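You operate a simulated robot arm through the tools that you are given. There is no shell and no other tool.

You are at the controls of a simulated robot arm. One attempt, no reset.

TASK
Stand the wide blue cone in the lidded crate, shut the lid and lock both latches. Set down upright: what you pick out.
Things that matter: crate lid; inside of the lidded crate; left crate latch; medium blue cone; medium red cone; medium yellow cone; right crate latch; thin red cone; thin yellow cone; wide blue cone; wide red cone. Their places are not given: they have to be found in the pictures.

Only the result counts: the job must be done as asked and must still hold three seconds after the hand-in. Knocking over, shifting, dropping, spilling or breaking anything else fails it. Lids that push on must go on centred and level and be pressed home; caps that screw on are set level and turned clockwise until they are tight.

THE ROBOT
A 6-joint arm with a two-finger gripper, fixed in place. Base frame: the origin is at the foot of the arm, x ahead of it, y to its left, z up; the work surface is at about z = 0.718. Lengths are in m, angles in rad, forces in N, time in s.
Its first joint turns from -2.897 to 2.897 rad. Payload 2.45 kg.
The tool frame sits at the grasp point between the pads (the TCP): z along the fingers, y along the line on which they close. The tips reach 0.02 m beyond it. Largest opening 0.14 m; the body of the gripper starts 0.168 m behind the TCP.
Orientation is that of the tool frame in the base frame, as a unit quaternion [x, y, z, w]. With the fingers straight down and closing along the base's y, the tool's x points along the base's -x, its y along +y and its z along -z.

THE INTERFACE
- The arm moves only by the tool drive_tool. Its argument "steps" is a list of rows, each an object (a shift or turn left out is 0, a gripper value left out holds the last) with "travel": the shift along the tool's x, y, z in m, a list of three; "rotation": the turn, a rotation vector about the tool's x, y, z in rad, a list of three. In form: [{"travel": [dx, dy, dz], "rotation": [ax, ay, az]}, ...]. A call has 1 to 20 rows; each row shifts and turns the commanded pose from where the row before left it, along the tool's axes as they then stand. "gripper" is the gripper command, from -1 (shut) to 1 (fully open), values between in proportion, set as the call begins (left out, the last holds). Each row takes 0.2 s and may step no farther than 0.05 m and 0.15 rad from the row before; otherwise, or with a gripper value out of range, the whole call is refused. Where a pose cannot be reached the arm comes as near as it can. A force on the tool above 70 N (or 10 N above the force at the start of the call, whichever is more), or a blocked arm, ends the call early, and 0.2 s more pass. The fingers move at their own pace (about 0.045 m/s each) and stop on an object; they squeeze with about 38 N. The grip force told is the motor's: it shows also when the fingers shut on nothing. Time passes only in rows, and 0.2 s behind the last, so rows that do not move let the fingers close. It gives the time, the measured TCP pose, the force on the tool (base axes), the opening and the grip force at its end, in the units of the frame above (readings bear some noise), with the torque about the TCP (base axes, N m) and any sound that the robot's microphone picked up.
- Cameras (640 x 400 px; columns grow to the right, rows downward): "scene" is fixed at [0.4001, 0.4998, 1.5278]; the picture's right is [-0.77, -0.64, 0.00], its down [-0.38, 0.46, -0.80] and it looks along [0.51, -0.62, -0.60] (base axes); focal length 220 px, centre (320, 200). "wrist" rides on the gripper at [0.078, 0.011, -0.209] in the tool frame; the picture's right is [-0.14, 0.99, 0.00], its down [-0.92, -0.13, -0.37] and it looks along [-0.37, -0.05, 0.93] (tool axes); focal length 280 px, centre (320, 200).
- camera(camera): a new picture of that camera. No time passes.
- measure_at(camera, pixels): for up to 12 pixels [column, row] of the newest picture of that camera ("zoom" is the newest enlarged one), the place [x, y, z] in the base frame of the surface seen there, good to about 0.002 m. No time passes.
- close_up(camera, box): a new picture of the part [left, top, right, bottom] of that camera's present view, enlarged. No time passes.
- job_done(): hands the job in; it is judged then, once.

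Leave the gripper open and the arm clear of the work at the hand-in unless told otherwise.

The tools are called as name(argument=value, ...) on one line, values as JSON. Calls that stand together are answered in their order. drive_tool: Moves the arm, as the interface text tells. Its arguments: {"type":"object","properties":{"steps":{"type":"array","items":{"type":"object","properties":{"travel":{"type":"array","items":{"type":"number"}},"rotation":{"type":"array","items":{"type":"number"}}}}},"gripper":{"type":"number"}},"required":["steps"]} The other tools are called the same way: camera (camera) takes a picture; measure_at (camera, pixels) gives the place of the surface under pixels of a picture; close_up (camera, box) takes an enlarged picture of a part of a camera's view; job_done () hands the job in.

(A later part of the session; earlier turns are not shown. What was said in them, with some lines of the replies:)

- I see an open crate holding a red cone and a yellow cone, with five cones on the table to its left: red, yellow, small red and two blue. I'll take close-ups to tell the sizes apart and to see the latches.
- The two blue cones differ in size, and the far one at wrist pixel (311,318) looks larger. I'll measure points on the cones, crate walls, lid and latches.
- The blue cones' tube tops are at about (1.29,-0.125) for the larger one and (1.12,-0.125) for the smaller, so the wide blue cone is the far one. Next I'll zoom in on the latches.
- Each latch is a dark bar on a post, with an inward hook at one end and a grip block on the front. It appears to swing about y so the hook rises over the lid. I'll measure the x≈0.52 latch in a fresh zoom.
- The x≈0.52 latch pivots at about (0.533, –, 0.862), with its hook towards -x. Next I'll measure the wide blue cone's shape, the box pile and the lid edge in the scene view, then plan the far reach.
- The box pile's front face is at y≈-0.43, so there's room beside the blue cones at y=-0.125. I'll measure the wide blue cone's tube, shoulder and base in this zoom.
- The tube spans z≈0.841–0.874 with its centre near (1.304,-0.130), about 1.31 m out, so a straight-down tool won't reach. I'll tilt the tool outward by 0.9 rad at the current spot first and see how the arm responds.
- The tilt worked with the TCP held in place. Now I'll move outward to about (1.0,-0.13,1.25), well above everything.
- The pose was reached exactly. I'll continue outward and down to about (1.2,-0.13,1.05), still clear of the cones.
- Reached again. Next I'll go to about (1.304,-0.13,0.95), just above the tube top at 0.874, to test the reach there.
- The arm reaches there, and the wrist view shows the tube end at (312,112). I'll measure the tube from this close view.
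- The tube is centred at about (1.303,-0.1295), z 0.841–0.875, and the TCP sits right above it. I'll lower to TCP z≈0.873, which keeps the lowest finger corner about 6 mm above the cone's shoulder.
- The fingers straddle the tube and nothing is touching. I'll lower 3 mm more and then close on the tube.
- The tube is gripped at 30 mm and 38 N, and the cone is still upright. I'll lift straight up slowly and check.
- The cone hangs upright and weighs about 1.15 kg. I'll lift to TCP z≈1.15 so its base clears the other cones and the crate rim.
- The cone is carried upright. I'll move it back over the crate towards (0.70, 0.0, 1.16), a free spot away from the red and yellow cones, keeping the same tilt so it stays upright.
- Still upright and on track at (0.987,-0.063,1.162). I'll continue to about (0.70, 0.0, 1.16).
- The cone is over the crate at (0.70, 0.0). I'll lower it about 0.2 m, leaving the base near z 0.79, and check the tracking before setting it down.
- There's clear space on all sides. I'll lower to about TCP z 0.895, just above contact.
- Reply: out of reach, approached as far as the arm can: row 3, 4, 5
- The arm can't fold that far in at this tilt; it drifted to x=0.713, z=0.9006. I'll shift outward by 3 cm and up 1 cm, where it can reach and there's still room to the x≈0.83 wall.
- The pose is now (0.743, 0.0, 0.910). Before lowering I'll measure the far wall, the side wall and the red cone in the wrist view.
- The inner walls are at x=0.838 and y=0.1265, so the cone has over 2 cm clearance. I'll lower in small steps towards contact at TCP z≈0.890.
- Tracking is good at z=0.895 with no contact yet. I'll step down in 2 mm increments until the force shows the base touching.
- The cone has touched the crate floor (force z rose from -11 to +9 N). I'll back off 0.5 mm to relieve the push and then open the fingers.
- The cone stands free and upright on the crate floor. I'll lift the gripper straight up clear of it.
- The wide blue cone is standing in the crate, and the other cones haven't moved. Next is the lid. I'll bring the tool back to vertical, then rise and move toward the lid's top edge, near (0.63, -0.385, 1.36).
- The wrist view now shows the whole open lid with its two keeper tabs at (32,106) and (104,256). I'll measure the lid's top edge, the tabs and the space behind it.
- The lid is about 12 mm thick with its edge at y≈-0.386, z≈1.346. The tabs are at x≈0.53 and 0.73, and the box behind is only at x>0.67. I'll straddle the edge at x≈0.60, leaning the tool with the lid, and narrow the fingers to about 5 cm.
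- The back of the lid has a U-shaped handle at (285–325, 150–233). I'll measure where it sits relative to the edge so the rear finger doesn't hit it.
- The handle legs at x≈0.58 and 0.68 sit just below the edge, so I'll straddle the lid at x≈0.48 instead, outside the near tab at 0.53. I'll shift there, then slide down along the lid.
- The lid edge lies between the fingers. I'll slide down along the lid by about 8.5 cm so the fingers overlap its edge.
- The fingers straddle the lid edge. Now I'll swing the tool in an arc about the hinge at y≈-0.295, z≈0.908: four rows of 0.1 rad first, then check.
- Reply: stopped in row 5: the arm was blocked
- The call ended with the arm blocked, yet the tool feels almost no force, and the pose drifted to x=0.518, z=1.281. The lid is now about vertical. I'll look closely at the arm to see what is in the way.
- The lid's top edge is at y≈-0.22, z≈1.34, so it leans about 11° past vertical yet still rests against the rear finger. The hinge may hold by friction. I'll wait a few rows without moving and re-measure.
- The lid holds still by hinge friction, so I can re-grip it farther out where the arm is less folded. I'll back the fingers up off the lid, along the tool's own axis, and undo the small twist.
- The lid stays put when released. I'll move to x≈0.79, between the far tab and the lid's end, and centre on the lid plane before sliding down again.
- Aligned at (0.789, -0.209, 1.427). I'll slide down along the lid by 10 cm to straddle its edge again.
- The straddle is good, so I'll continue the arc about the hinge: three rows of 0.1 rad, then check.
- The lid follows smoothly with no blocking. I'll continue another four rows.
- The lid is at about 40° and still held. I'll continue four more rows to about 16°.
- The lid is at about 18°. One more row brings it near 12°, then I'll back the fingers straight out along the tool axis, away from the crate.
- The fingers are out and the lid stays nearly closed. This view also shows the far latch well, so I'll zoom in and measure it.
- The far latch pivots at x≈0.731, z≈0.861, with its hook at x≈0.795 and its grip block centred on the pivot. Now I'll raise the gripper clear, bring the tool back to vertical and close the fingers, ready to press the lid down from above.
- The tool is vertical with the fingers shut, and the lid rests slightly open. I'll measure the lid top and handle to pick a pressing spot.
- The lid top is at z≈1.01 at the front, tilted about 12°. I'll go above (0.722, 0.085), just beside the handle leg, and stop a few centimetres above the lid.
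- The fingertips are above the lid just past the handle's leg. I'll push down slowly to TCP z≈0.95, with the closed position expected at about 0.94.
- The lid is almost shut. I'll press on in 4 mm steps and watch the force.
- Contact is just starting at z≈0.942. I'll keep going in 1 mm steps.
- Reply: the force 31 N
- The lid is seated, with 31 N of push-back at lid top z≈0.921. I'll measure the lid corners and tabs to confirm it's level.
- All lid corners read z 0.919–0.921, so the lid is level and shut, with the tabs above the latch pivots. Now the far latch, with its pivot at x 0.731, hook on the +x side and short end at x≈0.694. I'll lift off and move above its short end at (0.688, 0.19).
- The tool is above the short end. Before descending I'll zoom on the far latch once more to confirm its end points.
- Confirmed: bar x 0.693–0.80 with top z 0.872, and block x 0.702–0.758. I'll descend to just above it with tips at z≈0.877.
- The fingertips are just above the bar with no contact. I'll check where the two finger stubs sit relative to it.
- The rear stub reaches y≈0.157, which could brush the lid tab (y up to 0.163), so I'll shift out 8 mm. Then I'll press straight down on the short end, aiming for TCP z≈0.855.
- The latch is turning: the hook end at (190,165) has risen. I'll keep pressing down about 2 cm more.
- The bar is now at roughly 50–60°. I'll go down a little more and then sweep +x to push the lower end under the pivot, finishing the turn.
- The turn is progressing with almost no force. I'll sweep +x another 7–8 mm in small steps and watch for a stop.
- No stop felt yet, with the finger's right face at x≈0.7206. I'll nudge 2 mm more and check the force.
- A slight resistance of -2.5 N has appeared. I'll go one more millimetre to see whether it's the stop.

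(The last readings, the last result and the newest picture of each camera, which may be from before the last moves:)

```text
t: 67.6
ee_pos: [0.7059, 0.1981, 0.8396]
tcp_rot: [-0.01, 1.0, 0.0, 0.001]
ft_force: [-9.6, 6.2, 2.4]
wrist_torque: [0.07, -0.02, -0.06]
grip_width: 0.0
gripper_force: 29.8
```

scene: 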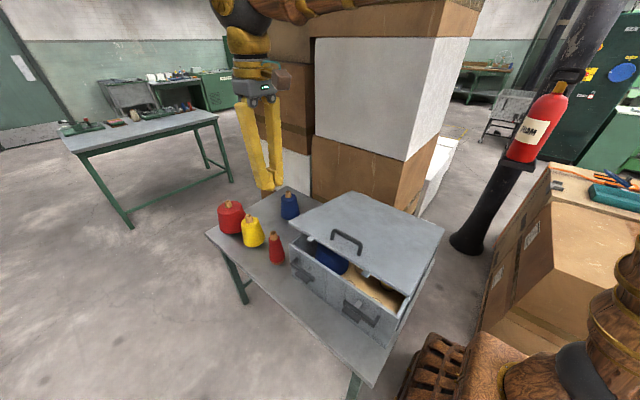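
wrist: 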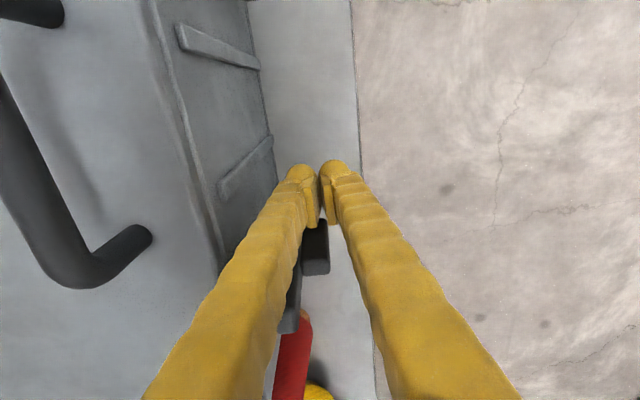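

The force rose to 10 N, so this looks like the stop. I'll back away in -x and lift, then look at the latch.

drive_tool(steps=[{"travel": [0.01, 0, 0]}, {"travel": [0.02, 0, 0]}, {"travel": [0, 0, -0.04]}, {"travel": [0, 0, -0.04]}, {"travel": [0, 0, -0.04]}, {"travel": [0.04, 0, -0.02]}, {"travel": [0.04, 0, -0.02]}, {}])

camera(camera="wrist")

close_up(camera="scene", box=[285, 230, 345, 300])

```text
t: 69.4
ee_pos: [0.5943, 0.1956, 0.9991]
tcp_rot: [-0.011, 1.0, -0.001, 0.001]
ft_force: [1.1, -0.4, 0.7]
wrist_torque: [0.0, 0.02, 0.01]
grip_width: 0.0001
gripper_force: 29.7
```

```text
taken
```

wrist: 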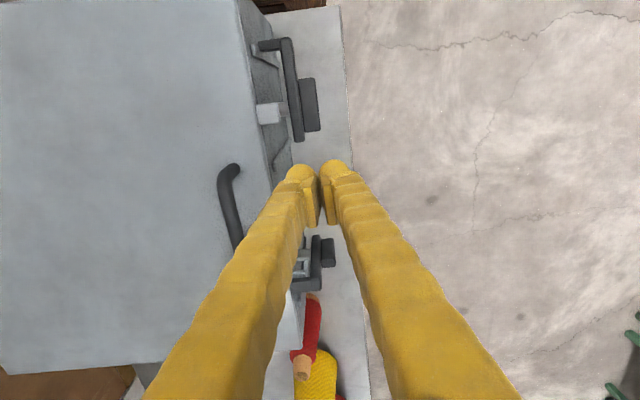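

```text
5.71 times, centred on (315, 265) of scene
```

zoom: 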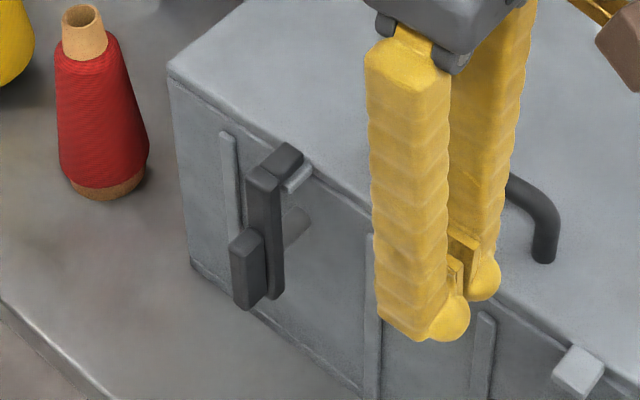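

The bar is near upright with the hook partly over the tab at (298,178). I'll measure its angle to see whether it's fully home.

close_up(camera="scene", box=[300, 245, 330, 290])

measure_at(camera="wrist", pixels=[[307, 285], [316, 285], [297, 285], [300, 262], [300, 275], [317, 240], [327, 255], [300, 252]])

```text
8.89 times, centred on (315, 268) of scene
```

zoom: 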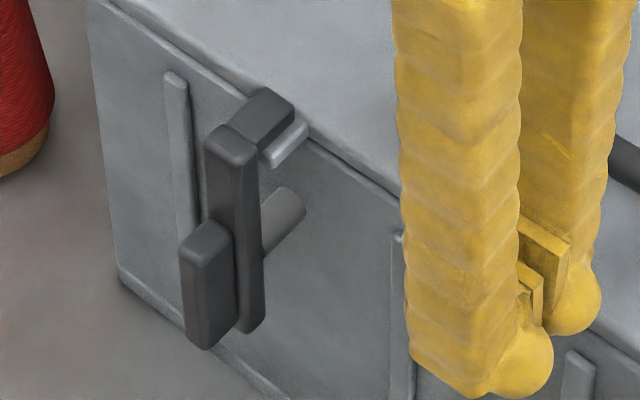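

```text
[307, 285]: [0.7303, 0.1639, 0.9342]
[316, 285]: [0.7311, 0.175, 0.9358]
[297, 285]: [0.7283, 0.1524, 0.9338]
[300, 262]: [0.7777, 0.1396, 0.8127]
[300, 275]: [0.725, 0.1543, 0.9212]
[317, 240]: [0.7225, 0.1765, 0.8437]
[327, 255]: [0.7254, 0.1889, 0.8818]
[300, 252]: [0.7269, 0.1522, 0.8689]
```

measure_at(camera="zoom", pixels=[[235, 145], [215, 145], [255, 150], [250, 300], [245, 320], [270, 105], [292, 145], [262, 115], [205, 250], [210, 340], [260, 300], [285, 110]])

```text
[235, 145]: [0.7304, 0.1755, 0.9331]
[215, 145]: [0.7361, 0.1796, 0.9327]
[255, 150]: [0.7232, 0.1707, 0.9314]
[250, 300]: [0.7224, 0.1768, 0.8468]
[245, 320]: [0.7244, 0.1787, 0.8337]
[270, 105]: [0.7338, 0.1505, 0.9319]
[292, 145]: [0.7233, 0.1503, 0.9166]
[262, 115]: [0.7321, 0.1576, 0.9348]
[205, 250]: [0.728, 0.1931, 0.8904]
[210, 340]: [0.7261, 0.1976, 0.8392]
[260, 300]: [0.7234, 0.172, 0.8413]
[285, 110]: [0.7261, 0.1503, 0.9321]
```

The far latch bar is vertical, centred at x≈0.730 directly over its pivot, with the hook over the tab, so it's locked. Next is the near latch, which is the mirror image with its pivot at x≈0.531 and short end at x≈0.57. I'll move above it at x=0.576 and descend to just above the bar.

drive_tool(steps=[{"travel": [0.018, 0.002, 0]}, {"travel": [0, 0, 0.033]}, {"travel": [0, 0, 0.033]}, {"travel": [0, 0, 0.031]}, {}])

close_up(camera="scene", box=[320, 260, 400, 350])

camera(camera="wrist")

```text
t: 70.6
ee_pos: [0.5757, 0.1951, 0.9036]
tcp_rot: [-0.01, 1.0, 0.0, 0.001]
ft_force: [0.5, 0.7, -0.2]
wrist_torque: [0.0, 0.02, -0.01]
grip_width: 0.0002
gripper_force: 29.3
```

```text
4.44 times, centred on (360, 305) of scene
```

zoom: 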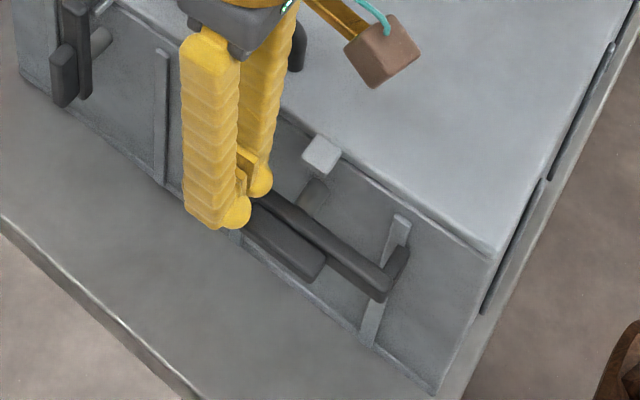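

```text
taken
```

wrist: 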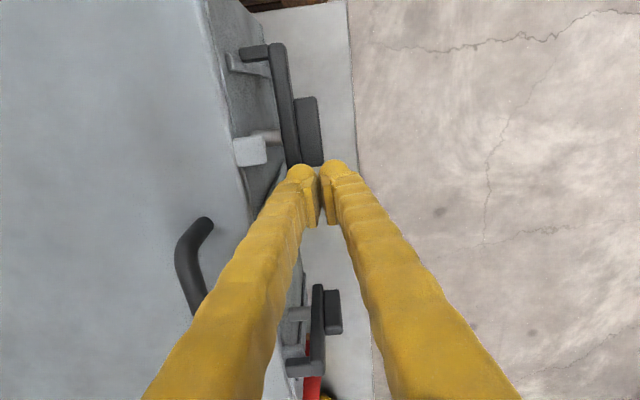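

The fingertips are above the short end and the tab is clear at (250,150). I'll press straight down, first 3.5 cm.

drive_tool(steps=[{"travel": [0, 0.001, 0.007]}, {"travel": [0, 0.001, 0.007]}, {"travel": [0, 0, 0.007]}, {"travel": [0, 0, 0.007]}, {"travel": [0, 0, 0.007]}, {}])

close_up(camera="scene", box=[320, 260, 400, 350])

```text
t: 72.0
ee_pos: [0.578, 0.1978, 0.8671]
tcp_rot: [-0.009, 1.0, 0.0, 0.001]
ft_force: [0.4, -0.2, 0.5]
wrist_torque: [-0.04, -0.06, 0.02]
grip_width: 0.0
gripper_force: 29.7
```

```text
4.44 times, centred on (360, 305) of scene
```

zoom: 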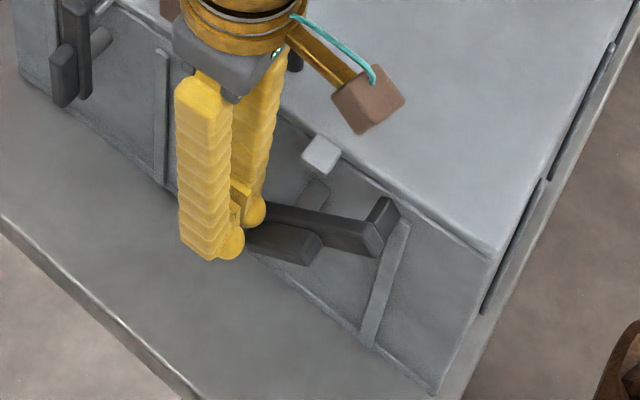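

The hook is rising on the near latch as well. I'll continue down to TCP z≈0.840.

drive_tool(steps=[{"travel": [0, 0, 0.007]}, {"travel": [0, 0, 0.007]}, {"travel": [0, 0, 0.007]}, {"travel": [0, 0, 0.006]}, {}])

close_up(camera="scene", box=[320, 260, 400, 350])

```text
t: 73.2
ee_pos: [0.5764, 0.1985, 0.8412]
tcp_rot: [-0.009, 1.0, 0.0, 0.0]
ft_force: [-0.2, -0.5, 0.7]
wrist_torque: [0.03, -0.02, -0.02]
grip_width: 0.0002
gripper_force: 29.2
```

```text
4.44 times, centred on (360, 305) of scene
```

zoom: 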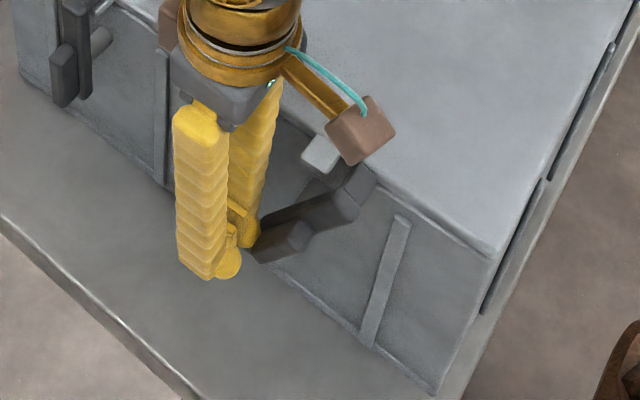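

The bar is near 55°. I'll sweep -x in small steps to bring it upright, to about x≈0.558.

drive_tool(steps=[{"travel": [0.005, 0, 0]}, {"travel": [0.005, 0, 0]}, {"travel": [0.004, 0, 0]}, {"travel": [0.003, 0, 0]}, {}])

close_up(camera="scene", box=[320, 260, 400, 350])

```text
t: 74.4
ee_pos: [0.5588, 0.1995, 0.8411]
tcp_rot: [-0.01, 1.0, 0.0, 0.001]
ft_force: [6.6, -2.1, -0.5]
wrist_torque: [-0.02, -0.1, 0.09]
grip_width: 0.0
gripper_force: 29.0
```

```text
4.44 times, centred on (360, 305) of scene
```

zoom: 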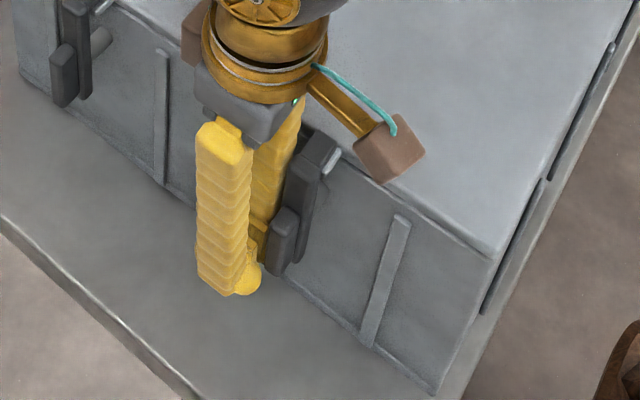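

The stop is felt at 6.6 N and the bar looks upright. I'll push 1 mm more to be sure and then measure the bar.

drive_tool(steps=[{"travel": [0.001, 0, 0]}, {}])

close_up(camera="scene", box=[340, 275, 380, 335])

```text
t: 75.0
ee_pos: [0.5601, 0.1999, 0.8411]
tcp_rot: [-0.01, 1.0, 0.0, 0.003]
ft_force: [22.2, 2.9, -3.1]
wrist_torque: [0.09, -0.25, 0.16]
grip_width: 0.0001
gripper_force: 29.1
```

```text
6.67 times, centred on (360, 305) of scene
```

zoom: 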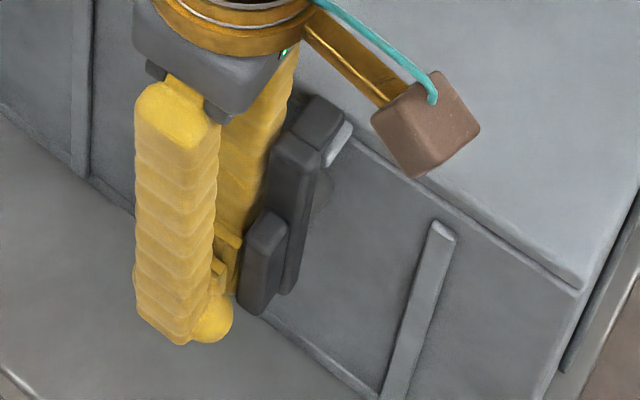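

A hard stop at 22 N. I'll back off in +x, lift the arm clear, and then measure both latches.

drive_tool(steps=[{"travel": [-0.01, 0, 0]}, {"travel": [-0.02, 0, 0]}, {"travel": [0, 0, -0.04]}, {"travel": [0, 0, -0.04]}, {"travel": [0, 0, -0.045]}, {"travel": [0, 0, -0.045]}, {"travel": [0, 0, -0.045]}, {"travel": [0, 0, -0.045]}, {}])

camera(camera="wrist")

close_up(camera="scene", box=[280, 200, 450, 350])

close_up(camera="scene", box=[340, 275, 380, 335])

```text
t: 77.0
ee_pos: [0.5883, 0.1983, 1.1012]
tcp_rot: [-0.01, 1.0, -0.001, 0.001]
ft_force: [0.2, 0.2, 0.0]
wrist_torque: [0.01, -0.03, -0.02]
grip_width: 0.0
gripper_force: 29.1
```

```text
taken
```

wrist: 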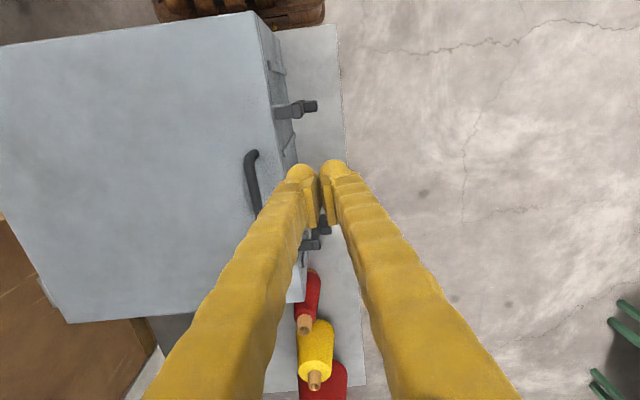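

```text
2.67 times, centred on (365, 275) of scene
```

zoom: 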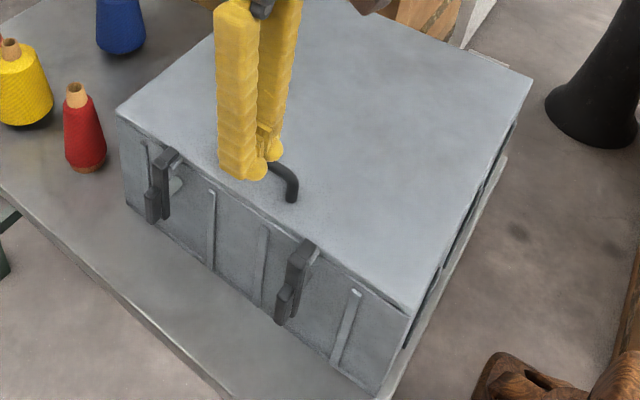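

```text
6.67 times, centred on (360, 305) of scene
```

zoom: 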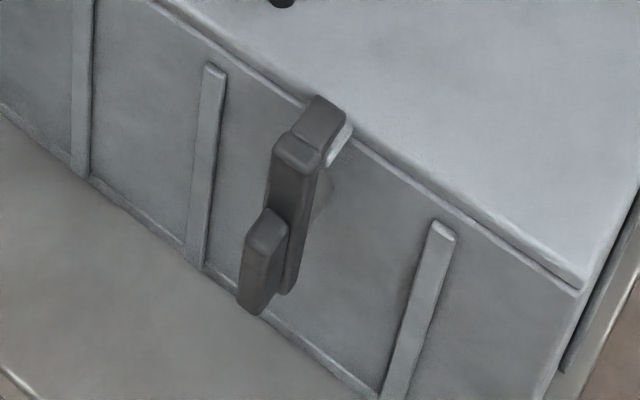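

Both latches look upright with their hooks over the tabs. I'll measure the near latch's bar in this zoom to confirm its angle.

measure_at(camera="zoom", pixels=[[298, 150], [280, 145], [318, 160], [312, 185], [292, 280], [285, 290], [325, 110], [343, 118], [340, 145], [265, 240], [250, 305], [270, 195]])

measure_at(camera="wrist", pixels=[[285, 110], [297, 108], [310, 106], [312, 243], [323, 230], [100, 100], [60, 310], [260, 30], [230, 250], [303, 290], [285, 103], [285, 117]])

```text
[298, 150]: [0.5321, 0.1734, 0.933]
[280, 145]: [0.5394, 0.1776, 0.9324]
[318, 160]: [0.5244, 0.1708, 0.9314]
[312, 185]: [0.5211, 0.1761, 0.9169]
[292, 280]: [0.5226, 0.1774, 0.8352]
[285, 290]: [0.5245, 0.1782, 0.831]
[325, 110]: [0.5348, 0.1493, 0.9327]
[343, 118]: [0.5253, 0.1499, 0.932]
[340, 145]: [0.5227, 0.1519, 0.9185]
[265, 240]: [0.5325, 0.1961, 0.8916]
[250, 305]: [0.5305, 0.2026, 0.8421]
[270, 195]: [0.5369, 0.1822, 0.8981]
```

```text
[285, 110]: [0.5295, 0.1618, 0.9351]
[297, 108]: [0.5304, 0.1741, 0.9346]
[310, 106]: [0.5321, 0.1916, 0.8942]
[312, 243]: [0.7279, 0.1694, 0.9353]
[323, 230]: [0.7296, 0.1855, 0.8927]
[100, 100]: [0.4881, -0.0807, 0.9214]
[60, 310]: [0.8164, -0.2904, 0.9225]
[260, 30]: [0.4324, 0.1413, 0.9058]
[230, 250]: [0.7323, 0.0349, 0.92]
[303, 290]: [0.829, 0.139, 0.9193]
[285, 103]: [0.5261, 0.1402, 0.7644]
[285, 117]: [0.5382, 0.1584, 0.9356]
```

Both bars are vertical (near latch centre x≈0.532 top to bottom, far latch x≈0.729) with hooks at z≈0.935 over the tabs, and the lid is level at 0.92. I'll raise the arm clear and open the gripper.

drive_tool(steps=[{"travel": [0, -0.02, -0.045]}, {"travel": [0, -0.02, -0.045]}, {"travel": [0, -0.02, -0.045]}, {"travel": [0, -0.02, -0.045]}, {"travel": [0, -0.02, -0.045]}, {"travel": [0, -0.02, -0.045]}, {"travel": [0, -0.02, -0.045]}, {}])

drive_tool(steps=[{}, {}, {}, {}, {}, {}, {}, {}, {}], gripper=1)

camera(camera="scene")

camera(camera="wrist")

close_up(camera="scene", box=[200, 160, 440, 360])

```text
t: 78.8
ee_pos: [0.5907, 0.0593, 1.4161]
tcp_rot: [-0.011, 1.0, -0.001, 0.0]
ft_force: [-0.7, 0.5, 0.9]
wrist_torque: [-0.05, -0.01, 0.01]
grip_width: 0.0
gripper_force: 29.1
```

```text
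t: 80.8
ee_pos: [0.59, 0.0597, 1.4156]
tcp_rot: [-0.009, 1.0, 0.0, 0.001]
ft_force: [0.4, 0.3, 0.4]
wrist_torque: [0.0, 0.01, -0.02]
grip_width: 0.1401
gripper_force: 0.0
```

```text
taken
```

scene: 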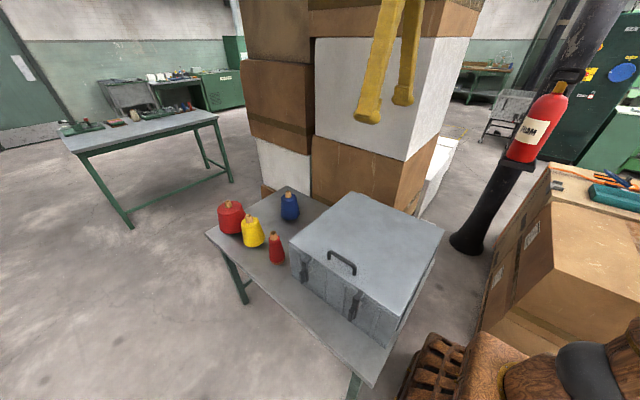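

```text
taken
```

wrist: 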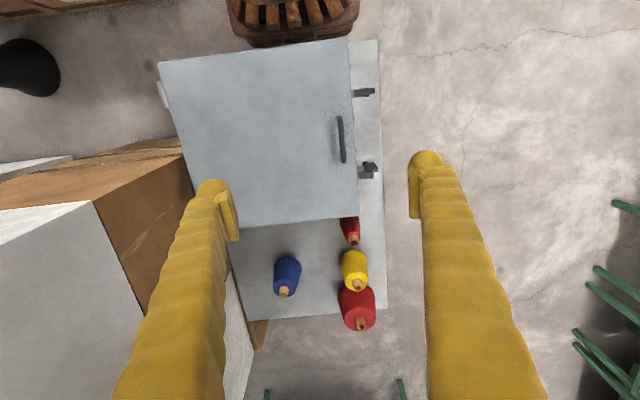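

```text
2.00 times, centred on (320, 260) of scene
```

zoom: 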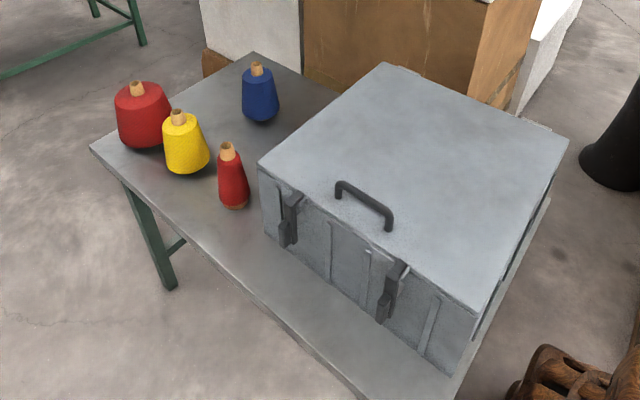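

Everything looks in place: lid shut, both latches upright, other cones where they were, gripper open and clear. One last zoom on both latches before handing in.

close_up(camera="scene", box=[285, 240, 375, 330])

measure_at(camera="zoom", pixels=[[130, 105], [148, 120], [110, 215], [132, 200], [520, 225], [500, 340], [515, 330], [480, 375]])

```text
4.44 times, centred on (330, 285) of scene
```

zoom: 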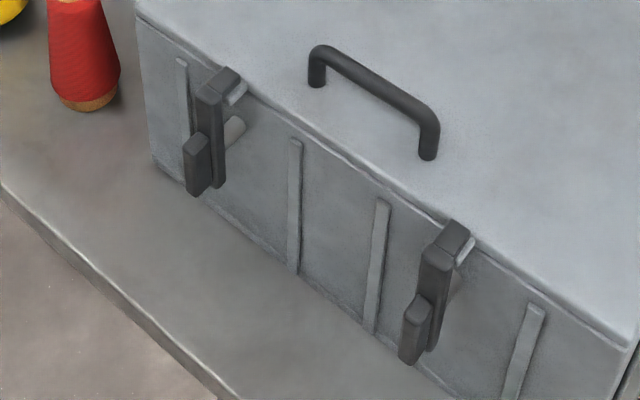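

```text
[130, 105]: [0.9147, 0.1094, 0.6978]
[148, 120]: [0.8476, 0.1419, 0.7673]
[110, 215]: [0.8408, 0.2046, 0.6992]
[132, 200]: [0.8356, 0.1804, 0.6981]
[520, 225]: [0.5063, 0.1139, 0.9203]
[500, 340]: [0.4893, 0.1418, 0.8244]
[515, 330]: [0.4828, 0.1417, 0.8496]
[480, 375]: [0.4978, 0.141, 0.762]
```

Both latches are still upright with their hooks over the lid tabs, and the lid is fully shut and level. I'm handing the job in.

job_done()

```text
The job is handed in.
```

The job is handed in: the wide blue cone is standing upright in the crate, the lid is shut and both latches are locked.

- **Cone:** I set it down at about (0.743, 0.0) on the crate floor, with clear space to the walls and the other two cones. It was upright when I released it and still upright in the last picture before the lid closed.
- **Lid:** It is pressed home and level, reading z 0.919–0.921 at the three corners I measured. The arm was blocked once while swinging the lid at x≈0.48, with almost no force at the tool. I released the lid, re-gripped it further out and finished from there.
- **Latches:** Both turned upright until they met a firm stop, and their hooks sit over the lid tabs.
- **Everything else:** The other cones appear unmoved in the final pictures. The gripper is open and the arm is clear above the crate.
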